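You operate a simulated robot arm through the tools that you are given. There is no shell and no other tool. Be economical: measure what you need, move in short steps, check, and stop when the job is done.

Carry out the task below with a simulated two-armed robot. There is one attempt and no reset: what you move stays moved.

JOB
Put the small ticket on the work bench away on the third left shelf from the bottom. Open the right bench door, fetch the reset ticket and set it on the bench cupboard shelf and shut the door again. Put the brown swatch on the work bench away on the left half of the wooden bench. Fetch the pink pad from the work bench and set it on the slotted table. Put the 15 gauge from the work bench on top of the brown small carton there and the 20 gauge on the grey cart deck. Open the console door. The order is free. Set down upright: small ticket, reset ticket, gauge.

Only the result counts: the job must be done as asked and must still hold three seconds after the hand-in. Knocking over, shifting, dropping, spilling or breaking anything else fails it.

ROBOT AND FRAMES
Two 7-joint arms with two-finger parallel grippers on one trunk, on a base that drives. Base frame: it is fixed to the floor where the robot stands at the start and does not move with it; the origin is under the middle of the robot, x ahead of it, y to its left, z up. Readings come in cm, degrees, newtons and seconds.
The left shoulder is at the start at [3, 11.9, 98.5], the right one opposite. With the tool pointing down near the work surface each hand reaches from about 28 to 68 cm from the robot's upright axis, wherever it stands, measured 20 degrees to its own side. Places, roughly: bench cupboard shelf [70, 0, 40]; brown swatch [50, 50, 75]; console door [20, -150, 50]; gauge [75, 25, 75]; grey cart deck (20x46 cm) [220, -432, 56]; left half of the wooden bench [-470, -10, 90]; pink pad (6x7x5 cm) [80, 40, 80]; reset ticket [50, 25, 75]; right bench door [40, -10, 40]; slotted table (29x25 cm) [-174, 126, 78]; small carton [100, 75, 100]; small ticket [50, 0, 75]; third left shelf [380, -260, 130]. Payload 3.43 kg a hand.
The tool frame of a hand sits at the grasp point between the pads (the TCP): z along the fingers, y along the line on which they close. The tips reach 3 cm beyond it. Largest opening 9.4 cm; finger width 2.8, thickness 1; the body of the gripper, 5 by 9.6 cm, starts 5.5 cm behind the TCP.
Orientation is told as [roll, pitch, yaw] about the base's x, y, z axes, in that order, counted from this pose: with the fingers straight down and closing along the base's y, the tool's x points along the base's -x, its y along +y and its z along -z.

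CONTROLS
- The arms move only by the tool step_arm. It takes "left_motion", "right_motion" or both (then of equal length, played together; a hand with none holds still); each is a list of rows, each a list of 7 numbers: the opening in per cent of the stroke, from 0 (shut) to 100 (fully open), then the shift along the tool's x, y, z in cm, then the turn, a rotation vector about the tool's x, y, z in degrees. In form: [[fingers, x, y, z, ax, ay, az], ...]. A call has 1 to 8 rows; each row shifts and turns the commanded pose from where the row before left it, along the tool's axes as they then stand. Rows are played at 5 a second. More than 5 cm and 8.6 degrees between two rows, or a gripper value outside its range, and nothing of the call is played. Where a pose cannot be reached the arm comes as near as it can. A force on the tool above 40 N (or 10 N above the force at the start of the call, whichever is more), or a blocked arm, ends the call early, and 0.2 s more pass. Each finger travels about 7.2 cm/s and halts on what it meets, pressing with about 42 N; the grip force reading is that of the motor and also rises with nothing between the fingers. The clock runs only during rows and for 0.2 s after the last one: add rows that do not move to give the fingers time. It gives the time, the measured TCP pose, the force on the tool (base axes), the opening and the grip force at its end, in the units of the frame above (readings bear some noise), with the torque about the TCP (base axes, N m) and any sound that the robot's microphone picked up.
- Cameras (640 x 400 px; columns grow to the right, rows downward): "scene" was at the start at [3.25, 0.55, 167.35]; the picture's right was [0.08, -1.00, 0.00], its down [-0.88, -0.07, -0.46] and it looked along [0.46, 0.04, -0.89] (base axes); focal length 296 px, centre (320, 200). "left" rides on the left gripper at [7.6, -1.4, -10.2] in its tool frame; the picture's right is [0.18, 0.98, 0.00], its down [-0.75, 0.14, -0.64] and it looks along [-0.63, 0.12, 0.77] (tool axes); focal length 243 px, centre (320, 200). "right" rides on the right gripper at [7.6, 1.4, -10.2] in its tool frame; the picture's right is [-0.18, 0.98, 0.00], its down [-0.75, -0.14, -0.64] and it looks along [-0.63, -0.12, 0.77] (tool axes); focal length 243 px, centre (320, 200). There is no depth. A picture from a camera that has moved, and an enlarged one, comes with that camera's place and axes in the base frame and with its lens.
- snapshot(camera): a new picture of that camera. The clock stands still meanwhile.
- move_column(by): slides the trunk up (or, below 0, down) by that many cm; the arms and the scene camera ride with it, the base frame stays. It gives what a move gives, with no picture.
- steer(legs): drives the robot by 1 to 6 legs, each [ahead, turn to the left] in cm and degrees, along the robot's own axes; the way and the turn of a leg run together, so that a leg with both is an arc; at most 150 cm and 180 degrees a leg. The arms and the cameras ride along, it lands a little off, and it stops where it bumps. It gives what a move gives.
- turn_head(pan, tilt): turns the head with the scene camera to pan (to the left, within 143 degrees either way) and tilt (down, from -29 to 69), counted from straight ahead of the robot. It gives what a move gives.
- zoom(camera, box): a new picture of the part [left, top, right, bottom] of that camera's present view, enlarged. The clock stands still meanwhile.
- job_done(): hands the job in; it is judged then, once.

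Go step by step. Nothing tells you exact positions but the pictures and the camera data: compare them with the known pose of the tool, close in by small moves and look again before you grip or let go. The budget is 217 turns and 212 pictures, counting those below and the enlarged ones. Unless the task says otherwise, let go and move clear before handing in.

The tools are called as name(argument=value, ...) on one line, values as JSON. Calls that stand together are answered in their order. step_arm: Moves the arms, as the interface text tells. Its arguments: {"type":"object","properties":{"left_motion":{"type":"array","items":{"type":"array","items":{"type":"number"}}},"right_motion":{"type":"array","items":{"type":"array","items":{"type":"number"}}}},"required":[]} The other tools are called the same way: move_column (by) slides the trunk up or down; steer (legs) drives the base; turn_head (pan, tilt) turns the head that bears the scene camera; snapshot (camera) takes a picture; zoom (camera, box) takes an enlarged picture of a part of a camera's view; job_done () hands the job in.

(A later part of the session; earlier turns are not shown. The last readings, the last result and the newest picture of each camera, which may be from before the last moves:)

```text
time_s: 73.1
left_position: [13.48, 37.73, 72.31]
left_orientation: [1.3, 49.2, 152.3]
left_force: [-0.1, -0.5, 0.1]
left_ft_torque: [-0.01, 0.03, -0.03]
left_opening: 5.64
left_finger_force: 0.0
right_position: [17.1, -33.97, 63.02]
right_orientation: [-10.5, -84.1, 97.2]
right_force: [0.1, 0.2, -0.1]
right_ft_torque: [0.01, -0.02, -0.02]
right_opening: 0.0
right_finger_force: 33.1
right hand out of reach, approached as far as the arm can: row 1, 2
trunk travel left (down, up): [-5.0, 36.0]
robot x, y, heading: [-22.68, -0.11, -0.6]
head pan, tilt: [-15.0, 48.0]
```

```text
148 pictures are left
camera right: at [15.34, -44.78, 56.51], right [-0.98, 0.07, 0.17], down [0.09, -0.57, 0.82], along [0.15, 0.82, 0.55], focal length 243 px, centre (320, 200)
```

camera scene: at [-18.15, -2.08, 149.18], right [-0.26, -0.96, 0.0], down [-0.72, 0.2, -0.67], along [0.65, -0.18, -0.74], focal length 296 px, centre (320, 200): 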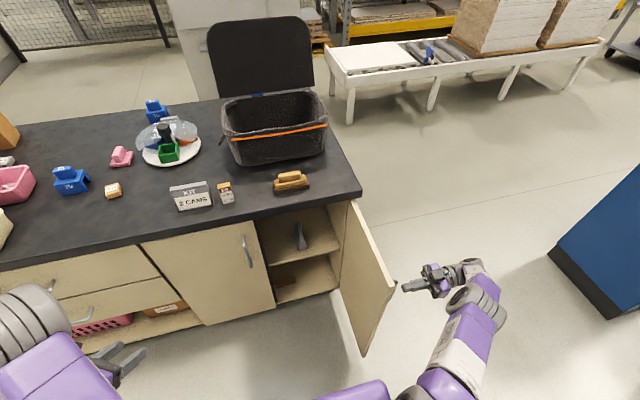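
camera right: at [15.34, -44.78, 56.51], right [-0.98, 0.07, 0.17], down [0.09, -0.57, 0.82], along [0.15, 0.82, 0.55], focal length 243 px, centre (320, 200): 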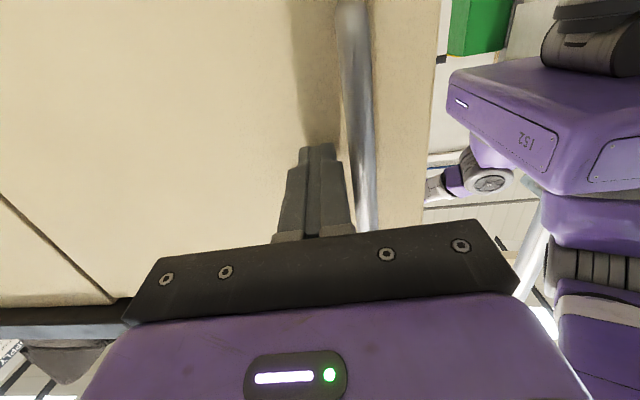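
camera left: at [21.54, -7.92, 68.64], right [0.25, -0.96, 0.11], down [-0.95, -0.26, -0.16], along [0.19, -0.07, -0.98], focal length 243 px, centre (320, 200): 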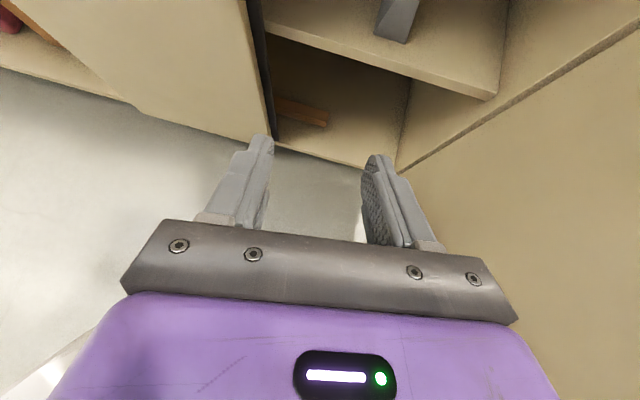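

Fingertips are beside the handle. I push the door along its closing arc.

step_arm(right_motion=[[0, -0.27, -0.2, 3, 6.97, 0, 0.6], [0, -0.27, -0.1, 3, 6.97, 0, 0.6], [0, -0.27, 0.1, 3, 6.97, 0, 0.6], [0, -0.27, 0.1, 3, 6.97, 0, 0.6], [0, -0.27, 0.1, 3, 6.97, 0, 0.6]])

snapshot(camera="scene")

snapshot(camera="right")

```text
time_s: 74.3
left_position: [13.28, 37.63, 72.24]
left_orientation: [1.3, 49.3, 152.3]
left_force: [-0.5, -0.5, 0.6]
left_ft_torque: [0.01, 0.0, 0.01]
left_opening: 5.67
left_finger_force: 0.1
right_position: [21.39, -19.59, 63.08]
right_orientation: [-14.9, -84.8, 66.4]
right_force: [0.7, 0.0, 0.2]
right_ft_torque: [0.01, 0.03, 0.0]
right_opening: 0.0
right_finger_force: 33.0
trunk travel left (down, up): [-5.0, 36.0]
robot x, y, heading: [-22.78, -0.05, -0.2]
head pan, tilt: [-15.0, 48.0]
```

```text
147 pictures are left
camera scene: at [-18.14, -2.07, 149.18], right [-0.27, -0.96, 0.0], down [-0.72, 0.2, -0.67], along [0.65, -0.18, -0.74], focal length 296 px, centre (320, 200)
```

scene: 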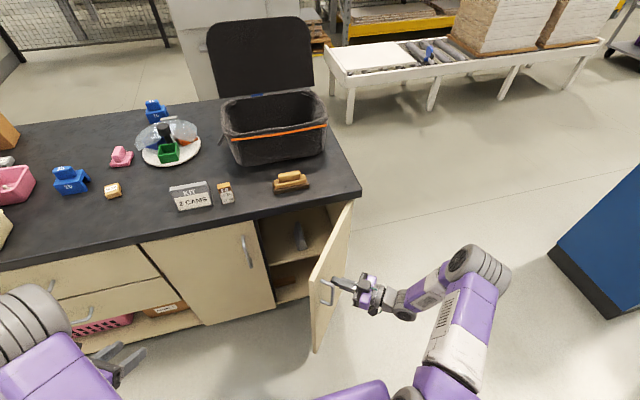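

```text
146 pictures are left
camera right: at [13.98, -27.24, 56.31], right [-0.77, 0.62, 0.16], down [-0.26, -0.53, 0.81], along [0.59, 0.58, 0.56], focal length 243 px, centre (320, 200)
```

right: 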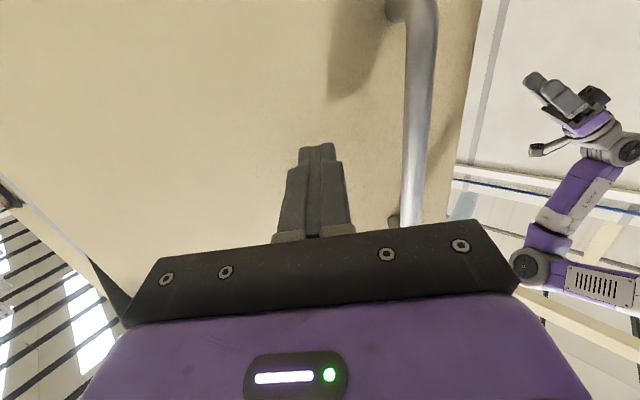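

The door follows. Continue.

step_arm(right_motion=[[0, -0.27, 0.3, 2.9, 6.97, 0, 0.6], [0, -0.27, 0.3, 2.9, 6.97, 0, 0.6], [0, -0.27, 0.3, 2.9, 6.97, 0, 0.6], [0, -0.27, 0.3, 2.9, 6.97, 0, 0.6], [0, -0.27, 0.3, 2.9, 6.97, 0, 0.6]])

step_arm(right_motion=[[0, -0.27, 0.3, 2.9, 6.97, 0, 0.6], [0, -0.27, 0.3, 2.9, 6.97, 0, 0.6], [0, -0.27, 0.3, 2.5, 6.97, 0, 0.6], [0, -0.2, 0.2, 2, 4, 0, 0.4], [0, -0.2, 0, 2, 0, 0, 0]])

snapshot(camera="scene")

snapshot(camera="right")

```text
time_s: 75.5
left_position: [13.44, 37.72, 72.32]
left_orientation: [1.3, 49.1, 152.3]
left_force: [0.6, 0.0, 0.2]
left_ft_torque: [0.03, 0.0, -0.01]
left_opening: 5.65
left_finger_force: 0.1
right_position: [31.98, -9.62, 63.2]
right_orientation: [-15.2, -85.6, 31.9]
right_force: [0.1, -0.2, 0.2]
right_ft_torque: [-0.02, -0.02, 0.02]
right_opening: 0.0
right_finger_force: 33.6
trunk travel left (down, up): [-5.0, 36.0]
robot x, y, heading: [-22.68, 0.08, -0.1]
head pan, tilt: [-15.0, 48.0]
```

```text
time_s: 76.3
left_position: [13.25, 37.76, 72.29]
left_orientation: [1.2, 49.2, 152.2]
left_force: [0.3, -0.5, 0.3]
left_ft_torque: [-0.01, 0.0, -0.01]
left_opening: 5.63
left_finger_force: 0.1
right_position: [39.08, -7.4, 63.42]
right_orientation: [-11.4, -86.3, 7.9]
right_force: [-12.0, -0.9, 5.9]
right_ft_torque: [0.04, -0.33, 0.07]
right_opening: 0.01
right_finger_force: 33.1
trunk travel left (down, up): [-5.0, 36.0]
robot x, y, heading: [-22.51, 0.05, -0.4]
head pan, tilt: [-15.0, 48.0]
stopped in row 4 (right hand): the force on the tool passed its limit at 75 N (the readings are from after the stop); the commanded pose is now the measured one
```

```text
145 pictures are left
camera scene: at [-18.25, -2.1, 149.19], right [-0.27, -0.96, 0.0], down [-0.72, 0.2, -0.67], along [0.65, -0.18, -0.74], focal length 296 px, centre (320, 200)
```

scene: 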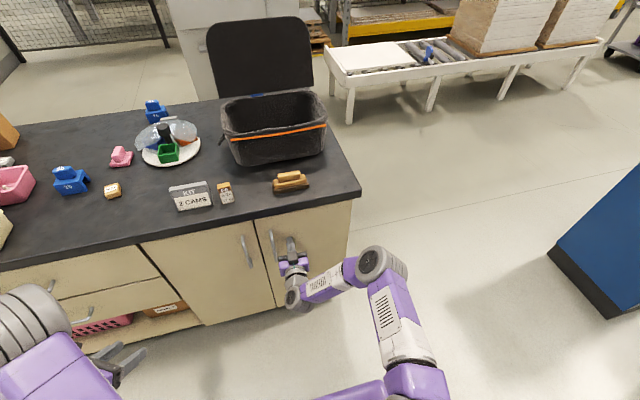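

```text
144 pictures are left
camera right: at [28.69, -5.3, 56.46], right [0.07, 0.98, 0.17], down [-0.6, -0.09, 0.8], along [0.8, -0.16, 0.58], focal length 243 px, centre (320, 200)
```

right: 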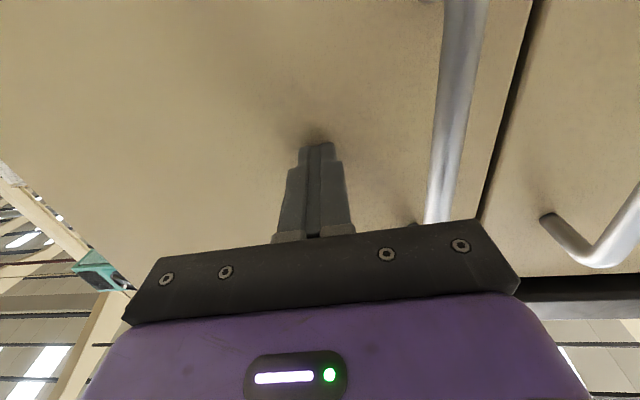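

The door is shut. Next the small (F6) ticket: I back the right hand off, raise the trunk and approach.

step_arm(right_motion=[[0, 0, 0, -4, 0, 0, 0], [0, 0, 0, -4, 0, 0, 0], [0, 0, 0, -4, 0, 0, 0], [0, 0, 0, -4, 0, 0, 0]])

move_column(by=30)

steer(legs=[[8, 0]])

turn_head(pan=0, tilt=55)

snapshot(camera="scene")

zoom(camera="scene", box=[220, 170, 360, 270])

```text
time_s: 77.3
left_position: [13.27, 37.7, 72.29]
left_orientation: [1.3, 49.1, 152.2]
left_force: [-0.3, 0.5, -0.2]
left_ft_torque: [0.06, -0.02, 0.0]
left_opening: 5.62
left_finger_force: 0.1
right_position: [23.15, -6.41, 64.25]
right_orientation: [-11.6, -86.1, 8.1]
right_force: [0.3, 1.2, 0.8]
right_ft_torque: [-0.01, 0.01, -0.01]
right_opening: 0.0
right_finger_force: 32.6
trunk travel left (down, up): [-5.0, 36.0]
robot x, y, heading: [-22.42, 0.13, -0.5]
head pan, tilt: [-15.0, 48.0]
```

```text
time_s: 80.3
left_position: [13.37, 37.7, 102.3]
left_orientation: [1.3, 49.2, 152.2]
left_force: [0.5, -0.2, -0.1]
left_ft_torque: [0.01, -0.01, 0.0]
left_opening: 5.65
left_finger_force: 0.0
right_position: [23.19, -6.42, 94.21]
right_orientation: [-11.4, -86.0, 7.9]
right_force: [0.6, -0.1, 0.7]
right_ft_torque: [-0.01, 0.02, 0.01]
right_opening: 0.01
right_finger_force: 32.8
trunk travel left (down, up): [-35.0, 6.0]
robot x, y, heading: [-22.75, 0.06, -0.1]
head pan, tilt: [-15.0, 48.0]
```

```text
time_s: 81.4
left_position: [21.24, 37.67, 102.29]
left_orientation: [1.3, 49.2, 152.3]
left_force: [0.7, 0.4, 0.6]
left_ft_torque: [-0.01, 0.01, -0.02]
left_opening: 5.66
left_finger_force: 0.1
right_position: [31.06, -6.41, 94.19]
right_orientation: [-11.3, -86.0, 7.7]
right_force: [1.0, 1.0, -0.4]
right_ft_torque: [0.01, 0.02, 0.02]
right_opening: 0.0
right_finger_force: 33.3
trunk travel left (down, up): [-35.0, 6.0]
robot x, y, heading: [-14.99, -0.04, -0.2]
head pan, tilt: [-15.0, 48.0]
```

```text
time_s: 82.2
left_position: [21.2, 37.7, 102.3]
left_orientation: [1.3, 49.1, 152.2]
left_force: [-0.4, 0.6, -0.1]
left_ft_torque: [0.02, -0.01, 0.04]
left_opening: 5.67
left_finger_force: 0.0
right_position: [31.06, -6.51, 94.2]
right_orientation: [-11.3, -86.0, 7.8]
right_force: [-0.5, -0.8, 0.4]
right_ft_torque: [0.01, -0.03, -0.01]
right_opening: 0.01
right_finger_force: 32.6
trunk travel left (down, up): [-35.0, 6.0]
robot x, y, heading: [-15.03, 0.1, -0.5]
head pan, tilt: [0.0, 55.0]
```

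```text
143 pictures are left
camera scene: at [-10.74, -0.12, 178.26], right [-0.01, -1.0, 0.0], down [-0.82, 0.01, -0.57], along [0.57, 0.0, -0.82], focal length 296 px, centre (320, 200)
```

scene: 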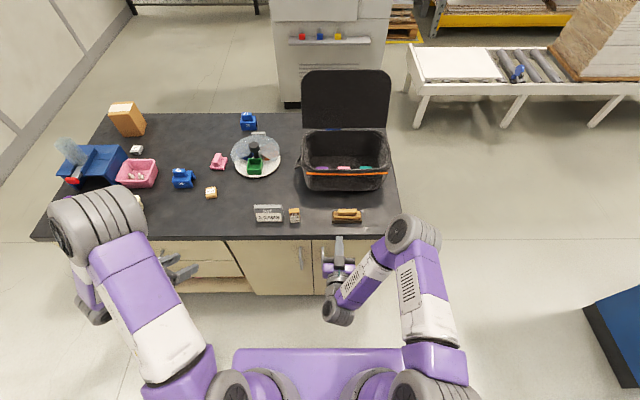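

```text
4.00 times, centred on (290, 220) of scene
camera zoom: at [-10.74, -0.12, 178.26], right [-0.01, -1.0, 0.0], down [-0.82, 0.01, -0.57], along [0.57, 0.0, -0.82], focal length 1183 px, centre (440, 120)
```

zoom: 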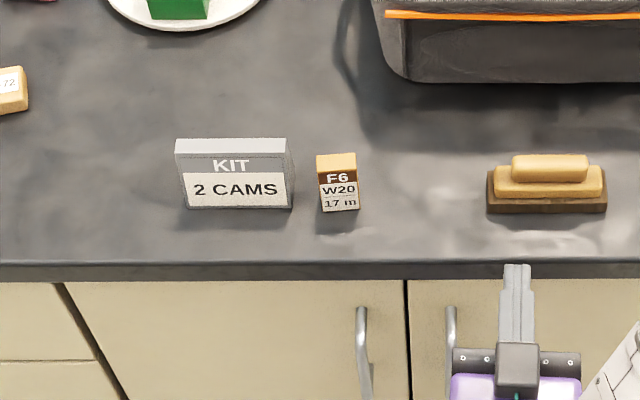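

F6 ticket: centre about (47, 9.4), 4 wide, 6 high. I set the right gripper to 30° below horizontal, pointing ahead.

step_arm(right_motion=[[55, 0, 0, 0, -5.65, 0, 0], [55, 0, 0, 0, -5.65, 0, 0], [55, 0, 0, 0, 0, 6.5, 0], [55, 0, 0, 0, 0, 6.5, 0], [55, 0, 0, 0, 0, 6.5, 0], [55, 0, 0, 0, 0, 6.5, 0], [55, 0, 0, 0, 6.75, 0, 3.9], [55, 0, 0, 0, 0, 0, 0]])

snapshot(camera="right")

```text
time_s: 84.0
left_position: [21.2, 37.78, 102.41]
left_orientation: [1.2, 49.2, 152.2]
left_force: [-0.1, -0.4, -0.5]
left_ft_torque: [0.0, 0.02, 0.01]
left_opening: 5.61
left_finger_force: 0.0
right_position: [31.02, -6.47, 94.17]
right_orientation: [0.0, -60.0, -0.2]
right_force: [-0.4, 0.0, 0.2]
right_ft_torque: [0.0, 0.0, -0.02]
right_opening: 5.16
right_finger_force: 0.1
trunk travel left (down, up): [-35.0, 6.0]
robot x, y, heading: [-14.87, -0.1, -0.6]
head pan, tilt: [0.0, 55.0]
```

```text
141 pictures are left
camera right: at [18.54, -4.95, 92.75], right [0.09, 0.98, 0.16], down [-0.18, -0.14, 0.97], along [0.98, -0.12, 0.16], focal length 243 px, centre (320, 200)
```

right: 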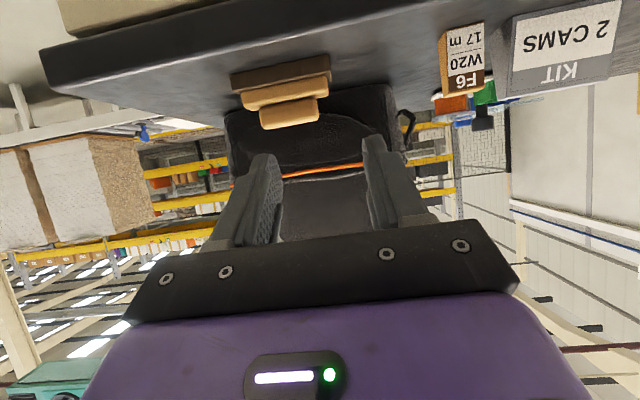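

Good orientation. I bring the hand in front of the ticket.

step_arm(right_motion=[[55, -0.15, 3.8, 1.35, 0, 0, 0], [55, -0.15, 3.8, 1.35, 0, 0, 0], [55, -0.15, 3.8, 1.35, 0, 0, 0], [55, -0.15, 3.8, 1.35, 0, 0, 0], [55, 0, 0, 0, 0, 0, 0]])

snapshot(camera="right")

zoom(camera="scene", box=[220, 170, 360, 270])

```text
time_s: 85.2
left_position: [21.19, 37.81, 102.27]
left_orientation: [1.2, 49.2, 152.2]
left_force: [-0.3, 0.5, 0.2]
left_ft_torque: [0.01, 0.03, 0.02]
left_opening: 5.62
left_finger_force: 0.0
right_position: [35.78, 8.65, 91.96]
right_orientation: [0.2, -60.0, -0.2]
right_force: [-0.6, 0.2, 0.5]
right_ft_torque: [0.01, 0.0, 0.03]
right_opening: 5.18
right_finger_force: 0.0
trunk travel left (down, up): [-35.0, 6.0]
robot x, y, heading: [-15.03, 0.12, -0.4]
head pan, tilt: [0.0, 55.0]
```

```text
140 pictures are left
camera right: at [23.4, 10.15, 90.6], right [0.09, 0.98, 0.16], down [-0.18, -0.14, 0.97], along [0.98, -0.12, 0.16], focal length 243 px, centre (320, 200)
```

right: 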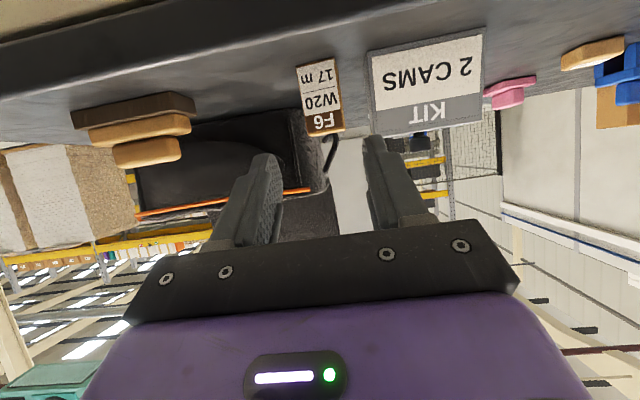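

```text
4.00 times, centred on (290, 220) of scene
camera zoom: at [-10.68, -0.21, 178.25], right [-0.01, -1.0, 0.0], down [-0.82, 0.01, -0.57], along [0.57, 0.0, -0.82], focal length 1183 px, centre (440, 120)
```

zoom: 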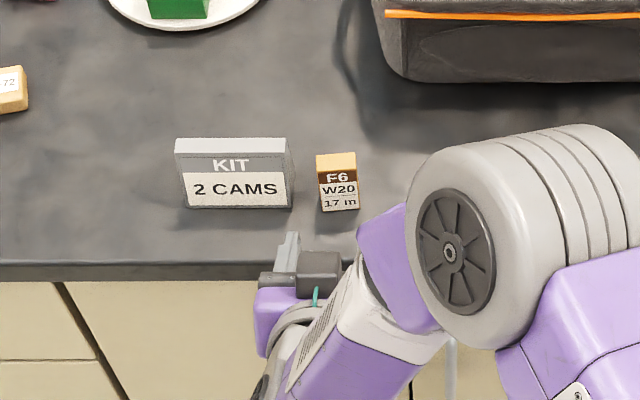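

Ticket at y ≈ 9.0, and the tool axis points right at it. I advance 12.5 cm along it.

step_arm(right_motion=[[55, -0.1, 0.3, 3, 0, 0, 0], [55, -0.1, 0, 3, 0, 0, 0], [55, -0.1, 0, 2.5, 0, 0, 0], [55, 0, 0, 2, 0, 0, 0], [55, 0, 0, 1.5, 0, 0, 0]])

snapshot(camera="right")

zoom(camera="scene", box=[220, 170, 360, 270])

```text
time_s: 86.4
left_position: [21.07, 37.73, 102.28]
left_orientation: [1.3, 49.3, 152.2]
left_force: [-0.5, -0.5, 0.5]
left_ft_torque: [0.0, -0.02, 0.01]
left_opening: 5.66
left_finger_force: 0.0
right_position: [46.54, 9.0, 86.4]
right_orientation: [0.0, -59.9, 0.1]
right_force: [-0.5, -0.2, -0.2]
right_ft_torque: [0.0, 0.01, 0.0]
right_opening: 5.16
right_finger_force: 0.0
trunk travel left (down, up): [-35.0, 6.0]
robot x, y, heading: [-14.92, -0.1, -0.5]
head pan, tilt: [0.0, 55.0]
```

```text
138 pictures are left
camera right: at [34.08, 10.55, 84.82], right [0.09, 0.98, 0.16], down [-0.18, -0.14, 0.97], along [0.98, -0.12, 0.16], focal length 243 px, centre (320, 200)
```

right: 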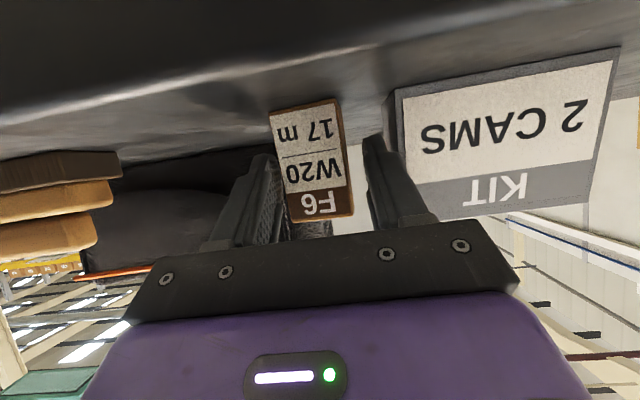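

```text
4.00 times, centred on (290, 220) of scene
camera zoom: at [-10.66, -0.1, 178.25], right [-0.01, -1.0, 0.0], down [-0.82, 0.01, -0.57], along [0.57, 0.0, -0.82], focal length 1183 px, centre (440, 120)
```

zoom: 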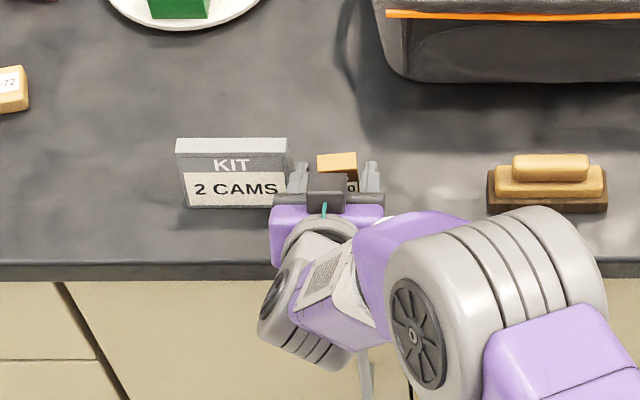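

Ticket is centred between the fingers. Grip and lift.

step_arm(right_motion=[[0, 0, 0, 0, 0, 0, 0], [0, 0, 0, 0, 0, 0, 0], [0, 0, 0, 0, 0, 0, 0], [0, -2.6, 0, -1.5, 0, 0, 0], [0, -3.5, 0, -2, 0, 0, 0], [0, -3.5, 0, -2, 0, 0, 0], [0, -3.5, 0, -2, 0, 0, 0]])

snapshot(camera="right")

snapshot(camera="scene")

```text
time_s: 88.0
left_position: [21.06, 37.71, 102.3]
left_orientation: [1.2, 49.2, 152.3]
left_force: [0.1, -1.4, 0.0]
left_ft_torque: [0.02, 0.0, 0.02]
left_opening: 5.63
left_finger_force: 0.1
right_position: [46.7, 8.86, 101.65]
right_orientation: [-0.1, -60.0, 0.0]
right_force: [-0.1, 0.3, 0.1]
right_ft_torque: [0.0, 0.02, 0.0]
right_opening: 3.87
right_finger_force: 42.2
trunk travel left (down, up): [-35.0, 6.0]
robot x, y, heading: [-14.87, 0.11, -0.6]
head pan, tilt: [0.0, 55.0]
```

```text
136 pictures are left
camera right: at [34.18, 10.48, 100.08], right [0.09, 0.98, 0.16], down [-0.18, -0.14, 0.97], along [0.98, -0.12, 0.16], focal length 243 px, centre (320, 200)
```

right: 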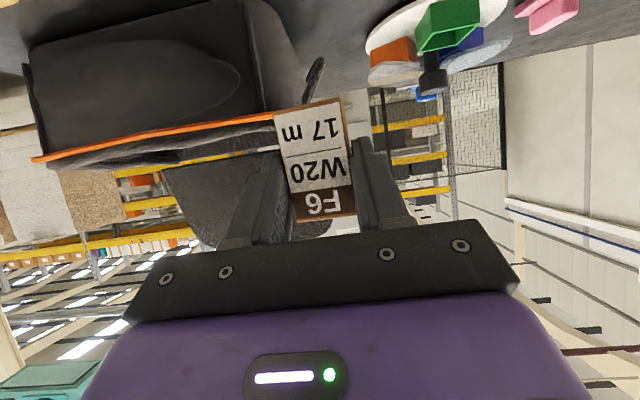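

```text
135 pictures are left
camera scene: at [-10.76, -0.12, 178.26], right [-0.01, -1.0, 0.0], down [-0.82, 0.01, -0.57], along [0.57, 0.0, -0.82], focal length 296 px, centre (320, 200)
```

scene: 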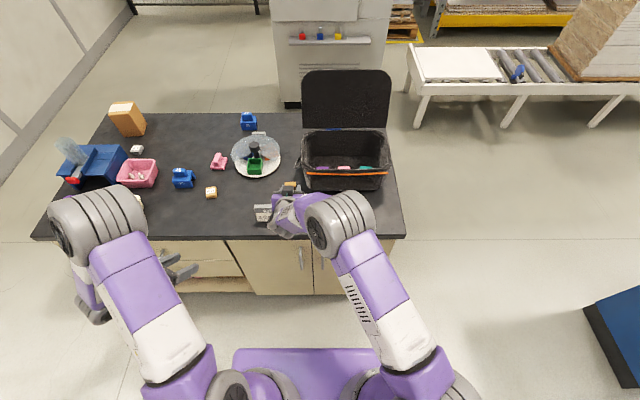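

Small ticket is held. I restore the left hand to its plain downward pose and pull the right hand closer for driving.

step_arm(left_motion=[[100, 0, 0, 0, 0, -8.2, 0], [100, 0, 0, 0, 0, -8.2, 0], [100, 0, 0, 0, 0, -8.2, 0], [100, 0, 0, 0, 0, -8.2, 0], [100, 0, 0, 0, 0, -8.2, 0], [100, 0, 0, 0, 0, -8.2, 0], [100, 0, 0, 0, 0, 0, 8.5], [100, 0, 0, 0, 0, 0, 8.5]], right_motion=[[0, -2, -1.5, -3.5, 0, 0, 0], [0, -2, -1.5, -3.5, 0, 0, 0], [0, -2, -1.5, -3.5, 0, 0, 0], [0, -2, -1.5, -3.5, 0, 0, 0], [0, 0, -4, 0, 0, 0, 0], [0, 0, -4, 0, 0, 0, 0], [0, 0, -4, 0, 0, 0, 0], [0, 0, 0, 0, 0, 0, 0]])

step_arm(left_motion=[[100, 0, 0, 0, 0, 0, 8.5], [100, 0, 0, 0, 0, 0, 8.5], [100, 0, 0, 0, 0, 0, 8.5], [100, 0, 0, 0, 0, 0, 8.5], [100, 0, 0, 0, 0, 0, 8.5], [100, 0, 0, 0, 0, 0, 8.5], [100, 0, 0, 0, 0, 0, 8.5], [100, 0, 0, 0, 0, 0, 8.5]])

step_arm(left_motion=[[100, 0, 0, 0, 0, 0, 8.5], [100, 0, 0, 0, 0, 0, 8.5], [100, 0, 0, 0, 0, 0, 8.5], [100, 0, 0, 0, 0, 0, 8.5], [100, 0, 0, 0, 0, 0, 8.5], [100, 0, 0, 0, 0, 0, 8.5], [100, 0, 0, 0, 0, 0, 8.5], [100, 0, 0, 0, 0, 0, 7.5]])

snapshot(camera="scene")

```text
time_s: 89.8
left_position: [21.31, 37.7, 102.18]
left_orientation: [0.8, 0.2, 134.2]
left_force: [-0.1, -0.4, -0.1]
left_ft_torque: [-0.02, 0.0, 0.01]
left_opening: 9.39
left_finger_force: 0.0
right_position: [38.6, -8.85, 115.14]
right_orientation: [0.0, -60.1, 0.0]
right_force: [0.0, 0.4, 0.0]
right_ft_torque: [0.0, 0.01, 0.0]
right_opening: 3.82
right_finger_force: 41.6
trunk travel left (down, up): [-35.0, 6.0]
robot x, y, heading: [-14.36, -0.26, -0.3]
head pan, tilt: [0.0, 55.0]
```

```text
time_s: 91.6
left_position: [21.14, 37.73, 102.35]
left_orientation: [0.2, 0.7, 66.2]
left_force: [-0.6, 0.5, 0.2]
left_ft_torque: [0.01, -0.03, 0.02]
left_opening: 9.42
left_finger_force: 0.1
right_position: [38.43, -8.83, 115.24]
right_orientation: [0.0, -60.1, -0.1]
right_force: [0.8, 1.0, 0.3]
right_ft_torque: [0.0, -0.03, 0.03]
right_opening: 3.85
right_finger_force: 41.3
trunk travel left (down, up): [-35.0, 6.0]
robot x, y, heading: [-14.64, 0.24, -0.5]
head pan, tilt: [0.0, 55.0]
```

```text
time_s: 93.4
left_position: [21.3, 37.71, 102.21]
left_orientation: [-0.7, 0.4, -0.8]
left_force: [-0.1, 0.5, 0.2]
left_ft_torque: [-0.01, 0.03, 0.01]
left_opening: 9.42
left_finger_force: 0.1
right_position: [38.44, -8.94, 115.21]
right_orientation: [0.0, -60.0, 0.1]
right_force: [0.8, 0.5, -0.5]
right_ft_torque: [-0.03, -0.01, -0.01]
right_opening: 3.87
right_finger_force: 42.1
trunk travel left (down, up): [-35.0, 6.0]
robot x, y, heading: [-14.75, -0.21, -0.7]
head pan, tilt: [0.0, 55.0]
```

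```text
134 pictures are left
camera scene: at [-10.69, -0.1, 178.25], right [-0.01, -1.0, 0.0], down [-0.82, 0.01, -0.57], along [0.57, 0.0, -0.82], focal length 296 px, centre (320, 200)
```

scene: 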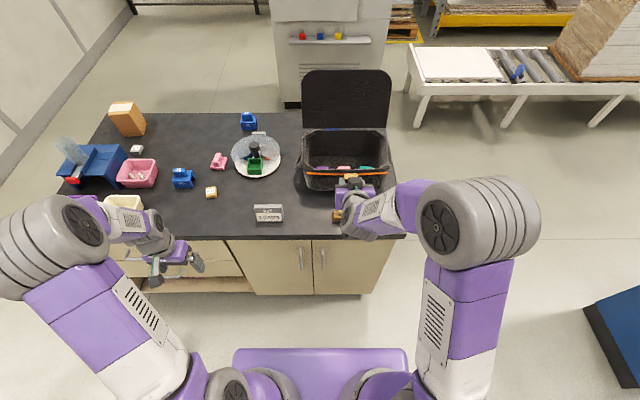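

I tuck the left hand nearer the middle to narrow the robot before driving, and back up.

step_arm(left_motion=[[100, 0, -4.5, -1.5, 0, 0, 0], [100, 0, -4.5, -1.5, 0, 0, 0], [100, 0, -4.5, -1.5, 0, 0, 0], [100, 0, -4.5, -1.5, 0, 0, 0], [100, 0, -3, -1.5, 0, 0, 0], [100, 0, 0, -1.5, 0, 0, 0]])

steer(legs=[[-12, 0], [0, -60]])

turn_head(pan=0, tilt=45)

snapshot(camera="scene")

```text
time_s: 94.8
left_position: [21.22, 16.86, 111.65]
left_orientation: [-0.8, 0.5, -0.8]
left_force: [-0.2, -0.8, -0.6]
left_ft_torque: [-0.01, -0.03, -0.02]
left_opening: 9.4
left_finger_force: 0.0
right_position: [38.57, -8.76, 115.27]
right_orientation: [0.0, -60.0, -0.1]
right_force: [0.2, 0.4, -1.1]
right_ft_torque: [-0.04, 0.0, -0.01]
right_opening: 3.84
right_finger_force: 42.7
trunk travel left (down, up): [-35.0, 6.0]
robot x, y, heading: [-14.63, -0.05, -0.3]
head pan, tilt: [0.0, 55.0]
```

```text
time_s: 98.7
left_position: [5.67, -22.73, 111.72]
left_orientation: [-0.6, 0.3, -60.7]
left_force: [0.7, 0.2, 0.1]
left_ft_torque: [-0.05, -0.02, 0.0]
left_opening: 9.42
left_finger_force: 0.0
right_position: [-7.95, -50.68, 115.19]
right_orientation: [0.0, -59.9, -60.2]
right_force: [0.3, 0.1, -0.5]
right_ft_torque: [0.0, 0.03, 0.0]
right_opening: 3.84
right_finger_force: 42.1
trunk travel left (down, up): [-35.0, 6.0]
robot x, y, heading: [-27.07, -0.13, -60.4]
head pan, tilt: [0.0, 55.0]
```

```text
time_s: 99.4
left_position: [5.7, -22.78, 111.62]
left_orientation: [-0.7, 0.5, -60.8]
left_force: [-0.3, 0.5, 0.2]
left_ft_torque: [0.04, -0.03, 0.0]
left_opening: 9.37
left_finger_force: 0.0
right_position: [-8.03, -50.59, 115.33]
right_orientation: [0.0, -60.0, -60.1]
right_force: [-0.4, -0.1, -0.1]
right_ft_torque: [-0.01, 0.02, -0.01]
right_opening: 3.86
right_finger_force: 41.8
trunk travel left (down, up): [-35.0, 6.0]
robot x, y, heading: [-26.62, -0.07, -60.4]
head pan, tilt: [0.0, 45.0]
```

```text
133 pictures are left
camera scene: at [-24.43, -4.46, 179.59], right [-0.87, -0.49, 0.0], down [-0.35, 0.62, -0.71], along [0.35, -0.62, -0.71], focal length 296 px, centre (320, 200)
```

scene: 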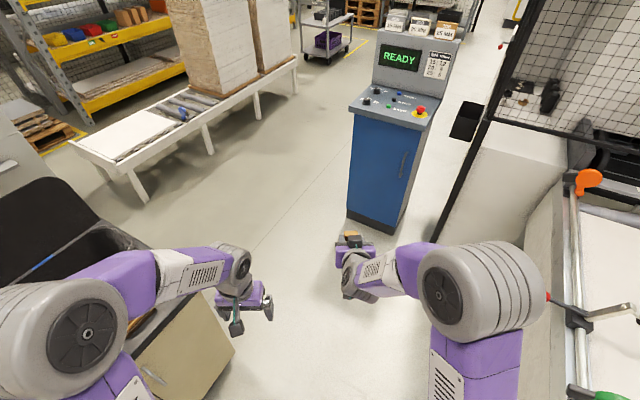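

The lane is clear. I raise both hands above the case lid height before driving round to the back of the bench.

step_arm(left_motion=[[100, 0, 0, -4, 0, 0, 0], [100, 0, 0, -4, 0, 0, 0], [100, 0, 0, -4, 0, 0, 0], [100, 0, 0, -4, 0, 0, 0]], right_motion=[[0, -2.2, 0, -1.2, 0, 0, 0], [0, -2.2, 0, -1.2, 0, 0, 0], [0, -2.2, 0, -1.2, 0, 0, 0], [0, -2.2, 0, -1.2, 0, 0, 0]])

move_column(by=6)

steer(legs=[[88, 0], [0, 58]])

snapshot(camera="scene")

```text
time_s: 100.4
left_position: [5.65, -22.8, 127.7]
left_orientation: [-0.6, 0.5, -60.8]
left_force: [0.3, 0.8, 0.1]
left_ft_torque: [0.0, -0.01, -0.03]
left_opening: 9.4
left_finger_force: 0.1
right_position: [-7.84, -50.94, 125.38]
right_orientation: [0.1, -60.1, -60.4]
right_force: [-1.6, 0.2, 0.2]
right_ft_torque: [0.01, -0.03, -0.01]
right_opening: 3.83
right_finger_force: 42.3
trunk travel left (down, up): [-35.0, 6.0]
robot x, y, heading: [-27.12, 0.01, -60.3]
head pan, tilt: [0.0, 45.0]
```

```text
time_s: 101.4
left_position: [5.79, -22.96, 133.6]
left_orientation: [-0.6, 0.4, -60.8]
left_force: [-1.7, 0.2, -0.1]
left_ft_torque: [0.05, -0.02, 0.0]
left_opening: 9.38
left_finger_force: 0.1
right_position: [-7.8, -50.95, 131.18]
right_orientation: [0.0, -60.0, -60.1]
right_force: [0.5, 0.1, -0.7]
right_ft_torque: [-0.02, 0.01, 0.0]
right_opening: 3.86
right_finger_force: 41.7
trunk travel left (down, up): [-41.0, 0.0]
robot x, y, heading: [-26.51, -0.07, -60.5]
head pan, tilt: [0.0, 45.0]
```

```text
time_s: 108.5
left_position: [53.81, -62.89, 133.58]
left_orientation: [-0.6, 0.4, -4.7]
left_force: [1.2, -1.3, -0.1]
left_ft_torque: [-0.03, 0.01, 0.01]
left_opening: 9.41
left_finger_force: 0.1
right_position: [69.55, -89.77, 131.29]
right_orientation: [0.0, -60.0, -4.0]
right_force: [-0.5, -0.3, -0.2]
right_ft_torque: [0.03, -0.01, -0.01]
right_opening: 3.86
right_finger_force: 42.1
trunk travel left (down, up): [-41.0, 0.0]
robot x, y, heading: [16.5, -76.9, -4.7]
head pan, tilt: [0.0, 45.0]
```

```text
132 pictures are left
camera scene: at [21.75, -77.48, 185.6], right [-0.08, -1.0, 0.0], down [-0.7, 0.06, -0.71], along [0.7, -0.06, -0.71], focal length 296 px, centre (320, 200)
```

scene: 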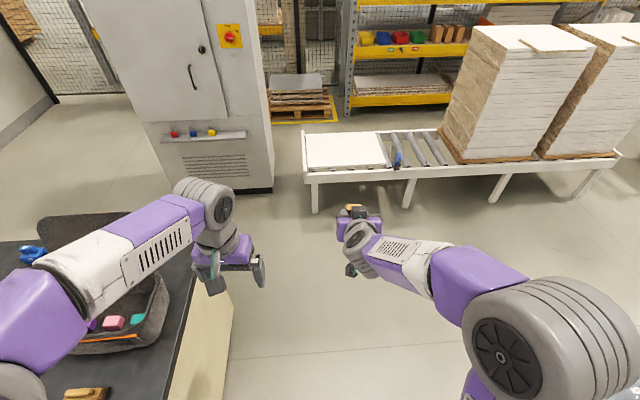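

Clear aisle between bench and conveyor. I drive on, turn left behind the bench.

steer(legs=[[0, 5], [135, 0], [0, 90]])

snapshot(camera="scene")

```text
time_s: 119.6
left_position: [131.29, -40.84, 133.57]
left_orientation: [-0.7, 0.4, 91.4]
left_force: [-0.9, -0.4, 1.1]
left_ft_torque: [-0.01, 0.0, 0.0]
left_opening: 9.41
left_finger_force: 0.1
right_position: [156.36, -22.52, 131.43]
right_orientation: [0.0, -59.9, 92.0]
right_force: [-0.7, -0.2, -0.5]
right_ft_torque: [0.01, -0.03, -0.02]
right_opening: 3.86
right_finger_force: 42.8
trunk travel left (down, up): [-41.0, 0.0]
robot x, y, heading: [149.44, -76.18, 91.7]
head pan, tilt: [0.0, 45.0]
```

```text
131 pictures are left
camera scene: at [149.31, -71.19, 185.6], right [1.0, 0.03, 0.0], down [0.02, -0.71, -0.71], along [-0.02, 0.71, -0.71], focal length 296 px, centre (320, 200)
```

scene: 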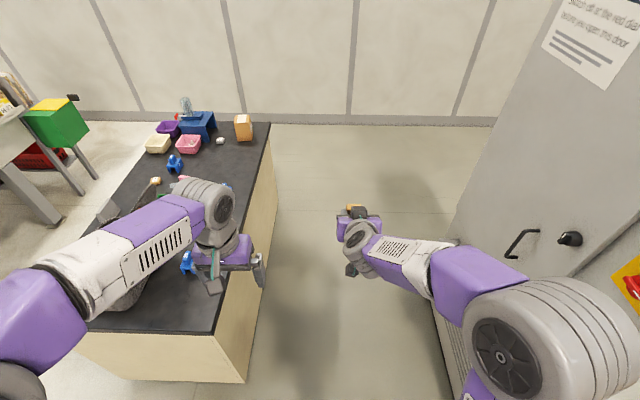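

I drive along the back of the bench to gauge 15 and face the bench.

steer(legs=[[126, -2], [0, 90]])

turn_head(pan=0, tilt=55)

snapshot(camera="scene")

snapshot(camera="left")

```text
time_s: 129.8
left_position: [112.23, 32.23, 133.52]
left_orientation: [-0.7, 0.4, 179.7]
left_force: [-0.3, 0.2, 0.2]
left_ft_torque: [0.0, 0.01, -0.02]
left_opening: 9.41
left_finger_force: 0.0
right_position: [94.48, 57.87, 131.29]
right_orientation: [0.0, -60.0, -179.6]
right_force: [0.5, -0.2, -0.3]
right_ft_torque: [-0.02, 0.0, 0.02]
right_opening: 3.62
right_finger_force: 41.8
trunk travel left (down, up): [-41.0, 0.0]
robot x, y, heading: [148.42, 49.16, -179.9]
head pan, tilt: [0.0, 45.0]
```

```text
time_s: 130.5
left_position: [112.19, 32.25, 133.57]
left_orientation: [-0.7, 0.4, 179.8]
left_force: [-0.1, -0.6, 0.7]
left_ft_torque: [0.0, -0.04, -0.01]
left_opening: 9.4
left_finger_force: 0.1
right_position: [94.49, 57.9, 131.36]
right_orientation: [0.1, -60.0, -179.5]
right_force: [0.4, -1.1, 0.1]
right_ft_torque: [0.01, -0.01, -0.01]
right_opening: 3.6
right_finger_force: 41.9
trunk travel left (down, up): [-41.0, 0.0]
robot x, y, heading: [148.32, 49.47, -179.9]
head pan, tilt: [0.0, 55.0]
```

```text
130 pictures are left
camera scene: at [143.85, 49.45, 184.26], right [0.0, 1.0, 0.0], down [0.82, 0.0, -0.57], along [-0.57, 0.0, -0.82], focal length 296 px, centre (320, 200)
```

scene: 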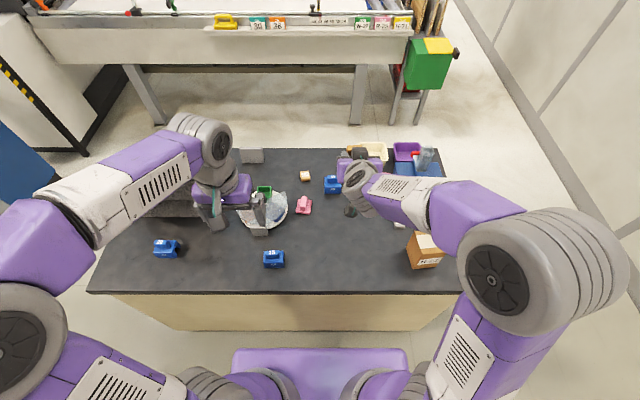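

```text
129 pictures are left
camera left: at [119.7, 33.58, 143.84], right [0.18, -0.98, -0.01], down [-0.76, -0.15, 0.64], along [-0.63, -0.11, -0.77], focal length 243 px, centre (320, 200)
```

left: 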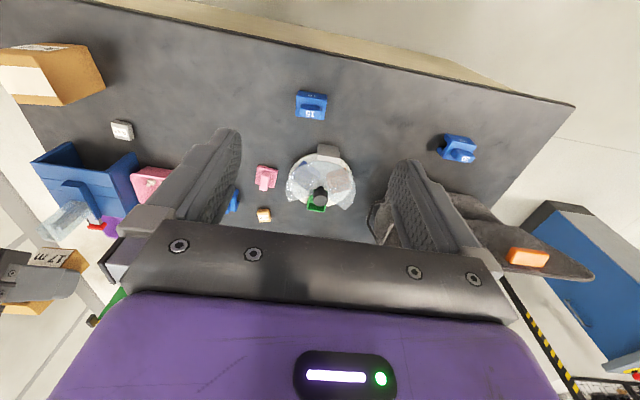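

Both gauges are clear: 15 at about (101, 32.7), 20 at about (96, -7.5). I zoom in to see the shapes, and check the held ticket.

zoom(camera="left", box=[240, 60, 400, 160])

zoom(camera="scene", box=[130, 220, 310, 300])

zoom(camera="scene", box=[340, 140, 460, 290])

snapshot(camera="right")

```text
4.00 times, centred on (320, 110) of left
camera zoom: at [119.7, 33.58, 143.84], right [0.18, -0.98, -0.01], down [-0.76, -0.15, 0.64], along [-0.63, -0.11, -0.77], focal length 970 px, centre (320, 560)
```

zoom: 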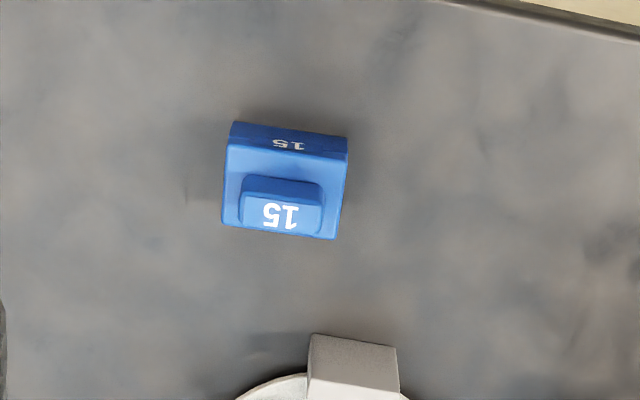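

```text
3.56 times, centred on (220, 260) of scene
camera zoom: at [143.85, 49.45, 184.26], right [0.0, 1.0, 0.0], down [0.82, 0.0, -0.57], along [-0.57, 0.0, -0.82], focal length 1052 px, centre (676, -13)
```

zoom: 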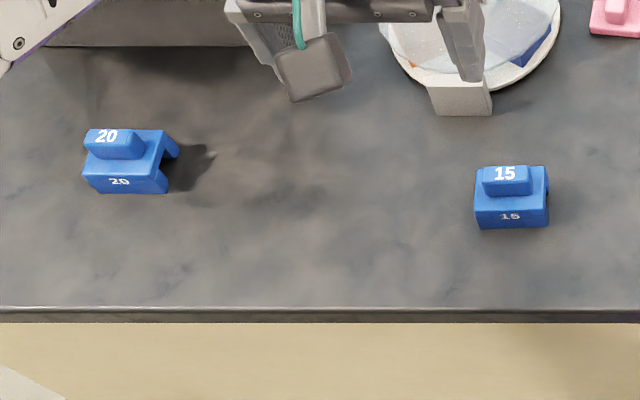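

```text
2.67 times, centred on (400, 215) of scene
camera zoom: at [143.85, 49.45, 184.26], right [0.0, 1.0, 0.0], down [0.82, 0.0, -0.57], along [-0.57, 0.0, -0.82], focal length 789 px, centre (107, 160)
```

zoom: 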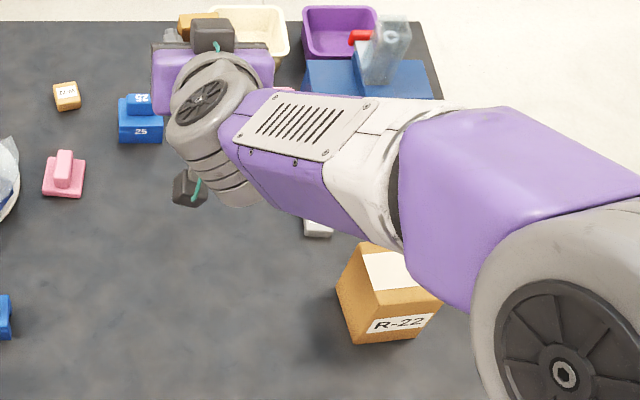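

```text
125 pictures are left
camera right: at [107.39, 56.62, 129.85], right [-0.08, -0.98, 0.16], down [0.18, 0.14, 0.97], along [-0.98, 0.11, 0.16], focal length 243 px, centre (320, 200)
```

right: 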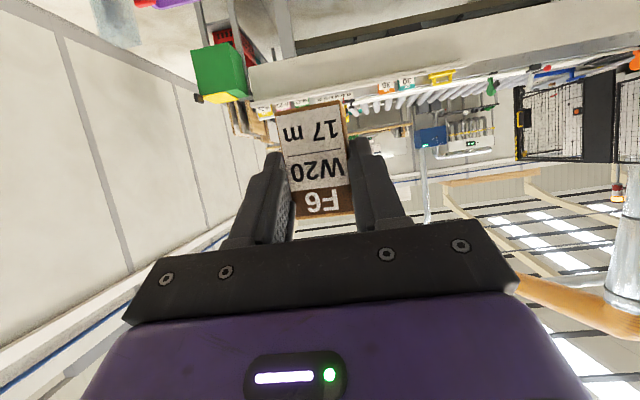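

The gauges are bridge-shaped, about 7 × 5.4 cm. I turn the left gripper by 90° to grasp front-to-back.

step_arm(left_motion=[[100, 0, 0, 0, 0, 0, -8.5], [100, 0, 0, 0, 0, 0, -8.5], [100, 0, 0, 0, 0, 0, -8.5], [100, 0, 0, 0, 0, 0, -8.5], [100, 0, 0, 0, 0, 0, -8.5], [100, 0, 0, 0, 0, 0, -8.5], [100, 0, 0, 0, 0, 0, -8.5], [100, 0, 0, 0, 0, 0, -8.5]])

step_arm(left_motion=[[100, 0, 0, 0, 0, 0, -8.5], [100, 0, 0, 0, 0, 0, -8.5], [100, 0, 0, 0, 0, 0, -5], [100, 0.2, -4, 2.5, 0, 0, 0], [100, 0.2, -4, 2.5, 0, 0, 0], [100, 0, -4, 2.5, 0, 0, 0], [100, 0, 0, 5, 0, 0, 0], [100, 0, 0, 5, 0, 0, 0]])

snapshot(camera="left")

snapshot(camera="scene")

```text
time_s: 132.3
left_position: [112.19, 32.33, 133.6]
left_orientation: [0.1, 0.8, -112.1]
left_force: [-0.3, 0.0, 0.2]
left_ft_torque: [0.03, -0.02, 0.01]
left_opening: 9.4
left_finger_force: 0.0
right_position: [94.48, 57.85, 131.32]
right_orientation: [-0.1, -60.0, -179.5]
right_force: [-0.4, 0.2, 0.7]
right_ft_torque: [0.03, 0.0, 0.0]
right_opening: 3.58
right_finger_force: 42.4
trunk travel left (down, up): [-41.0, 0.0]
robot x, y, heading: [148.04, 49.61, -180.0]
head pan, tilt: [0.0, 55.0]
```

```text
time_s: 134.1
left_position: [100.04, 32.92, 115.96]
left_orientation: [0.3, 0.7, -90.3]
left_force: [0.0, 0.1, -0.3]
left_ft_torque: [0.01, -0.02, -0.04]
left_opening: 9.41
left_finger_force: 0.1
right_position: [94.41, 57.88, 131.24]
right_orientation: [-0.1, -60.0, -179.7]
right_force: [-1.2, -0.5, -0.7]
right_ft_torque: [0.0, -0.03, 0.01]
right_opening: 3.47
right_finger_force: 41.8
trunk travel left (down, up): [-41.0, 0.0]
robot x, y, heading: [148.39, 49.15, -180.0]
head pan, tilt: [0.0, 55.0]
```

```text
124 pictures are left
camera left: at [98.57, 40.45, 126.21], right [0.98, 0.18, 0.01], down [0.13, -0.76, 0.63], along [0.12, -0.62, -0.77], focal length 243 px, centre (320, 200)
```

left: 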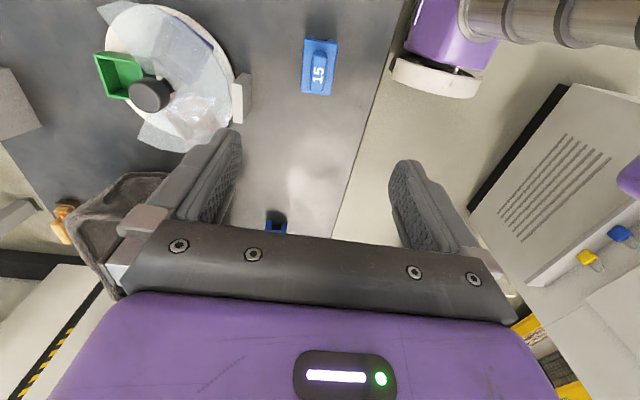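

```text
123 pictures are left
camera scene: at [143.72, 49.49, 184.25], right [0.0, 1.0, 0.0], down [0.82, 0.0, -0.57], along [-0.57, 0.0, -0.82], focal length 296 px, centre (320, 200)
```

scene: 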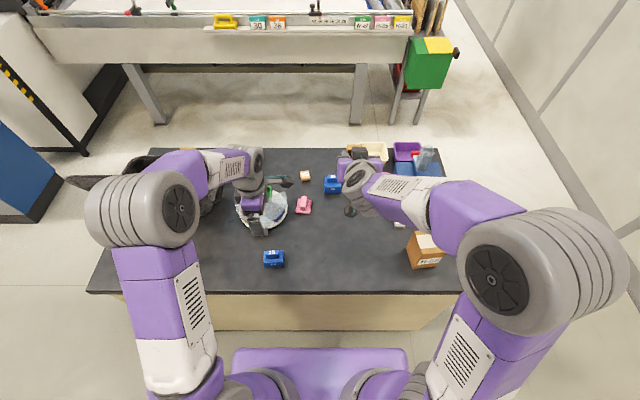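

Gauge 15 is right below the gripper axis (100, 33). I descend.

step_arm(left_motion=[[100, 0, 0, 5, 0, 0, 0], [100, 0, 0, 5, 0, 0, 0], [100, 0, 0, 5, 0, 0, 0], [100, 0, 0, 4, 0, 0, 0], [100, 0, 0, 3, 0, 0, 0]])

snapshot(camera="left")

zoom(camera="scene", box=[200, 210, 340, 300])

```text
time_s: 135.3
left_position: [100.45, 33.16, 93.93]
left_orientation: [0.5, 0.8, -90.2]
left_force: [-0.2, 0.1, 0.1]
left_ft_torque: [0.0, 0.01, -0.01]
left_opening: 9.39
left_finger_force: 0.1
right_position: [94.39, 57.88, 131.25]
right_orientation: [0.0, -59.9, -179.6]
right_force: [0.5, 0.4, 0.1]
right_ft_torque: [-0.03, -0.02, 0.03]
right_opening: 3.47
right_finger_force: 41.8
trunk travel left (down, up): [-41.0, 0.0]
robot x, y, heading: [147.99, 49.41, -180.0]
head pan, tilt: [0.0, 55.0]
```

```text
122 pictures are left
camera left: at [98.88, 40.65, 104.28], right [0.98, 0.18, 0.01], down [0.13, -0.76, 0.63], along [0.12, -0.62, -0.77], focal length 243 px, centre (320, 200)
```

left: 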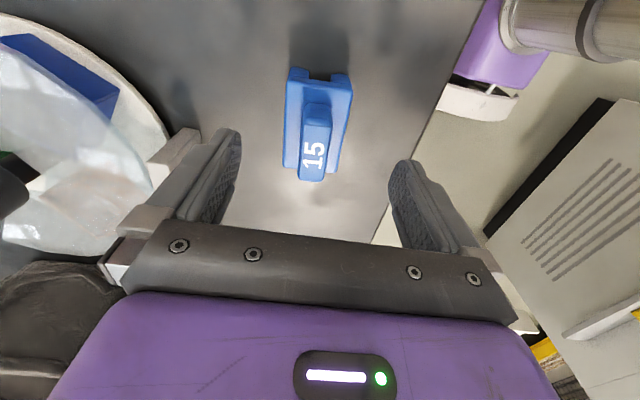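

```text
4.44 times, centred on (270, 255) of scene
camera zoom: at [143.81, 49.44, 184.25], right [0.0, 1.0, 0.0], down [0.82, 0.0, -0.57], along [-0.57, 0.0, -0.82], focal length 1315 px, centre (542, -44)
```

zoom: 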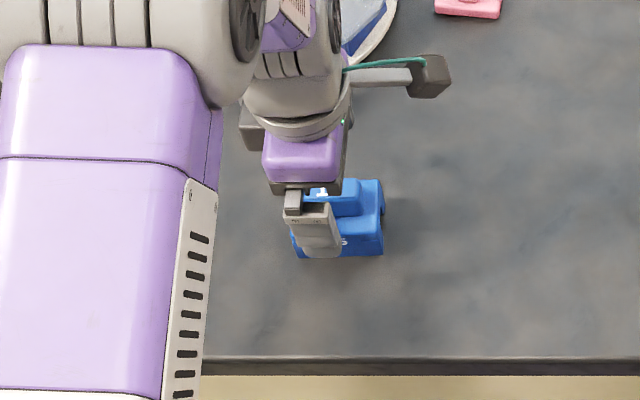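

Well aligned. Descend 7 cm, grip, lift.

step_arm(left_motion=[[100, 0, 0, 3, 0, 0, 0], [100, 0, 0, 2.5, 0, 0, 0], [100, 0, 0, 1.5, 0, 0, 0], [0, 0, 0, 0, 0, 0, 0], [0, 0, 0, 0, 0, 0, 0], [0, 0, 0, 0, 0, 0, 0], [0, 0, 0, 0, 0, 0, 0]])

step_arm(left_motion=[[0, 0, 0, -3, 0, 0, 0], [0, 0, 0, -5, 0, 0, 0], [0, 0, 0, -5, 0, 0, 0], [0, 0, 0, -5, 0, 0, 0], [0, 0, 0, -5, 0, 0, 0], [0, 0, 0, -5, 0, 0, 0], [0, 0, 0, -5, 0, 0, 0]])

snapshot(camera="left")

```text
time_s: 136.9
left_position: [100.38, 33.23, 87.07]
left_orientation: [0.3, 0.7, -90.3]
left_force: [-0.9, -0.8, 3.4]
left_ft_torque: [-0.11, 0.19, 0.1]
left_opening: 4.73
left_finger_force: 41.9
right_position: [94.45, 57.8, 131.32]
right_orientation: [0.0, -60.0, -179.5]
right_force: [-0.6, -0.1, 0.2]
right_ft_torque: [0.01, -0.04, -0.01]
right_opening: 3.43
right_finger_force: 42.1
trunk travel left (down, up): [-41.0, 0.0]
robot x, y, heading: [148.32, 49.71, -179.8]
head pan, tilt: [0.0, 55.0]
```

```text
time_s: 138.5
left_position: [100.56, 32.98, 120.14]
left_orientation: [0.4, 0.6, -90.2]
left_force: [0.3, -0.4, -0.6]
left_ft_torque: [0.02, 0.0, 0.01]
left_opening: 4.72
left_finger_force: 41.9
right_position: [94.53, 57.78, 131.4]
right_orientation: [0.1, -60.1, -179.6]
right_force: [-1.1, -0.2, -0.5]
right_ft_torque: [0.06, -0.03, 0.0]
right_opening: 3.44
right_finger_force: 42.0
trunk travel left (down, up): [-41.0, 0.0]
robot x, y, heading: [148.51, 49.98, -179.9]
head pan, tilt: [0.0, 55.0]
```

```text
120 pictures are left
camera left: at [99.09, 40.61, 130.42], right [0.98, 0.18, 0.01], down [0.13, -0.76, 0.63], along [0.12, -0.62, -0.77], focal length 243 px, centre (320, 200)
```

left: 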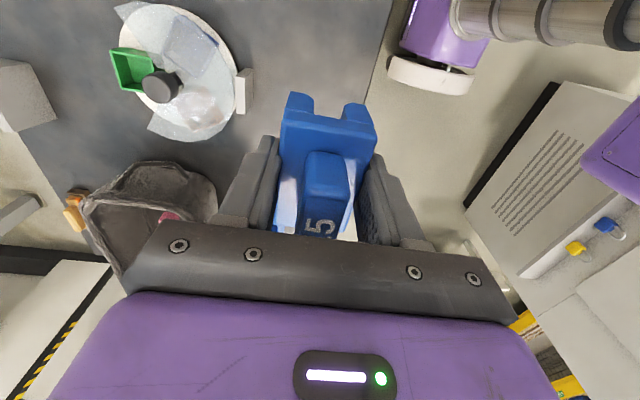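

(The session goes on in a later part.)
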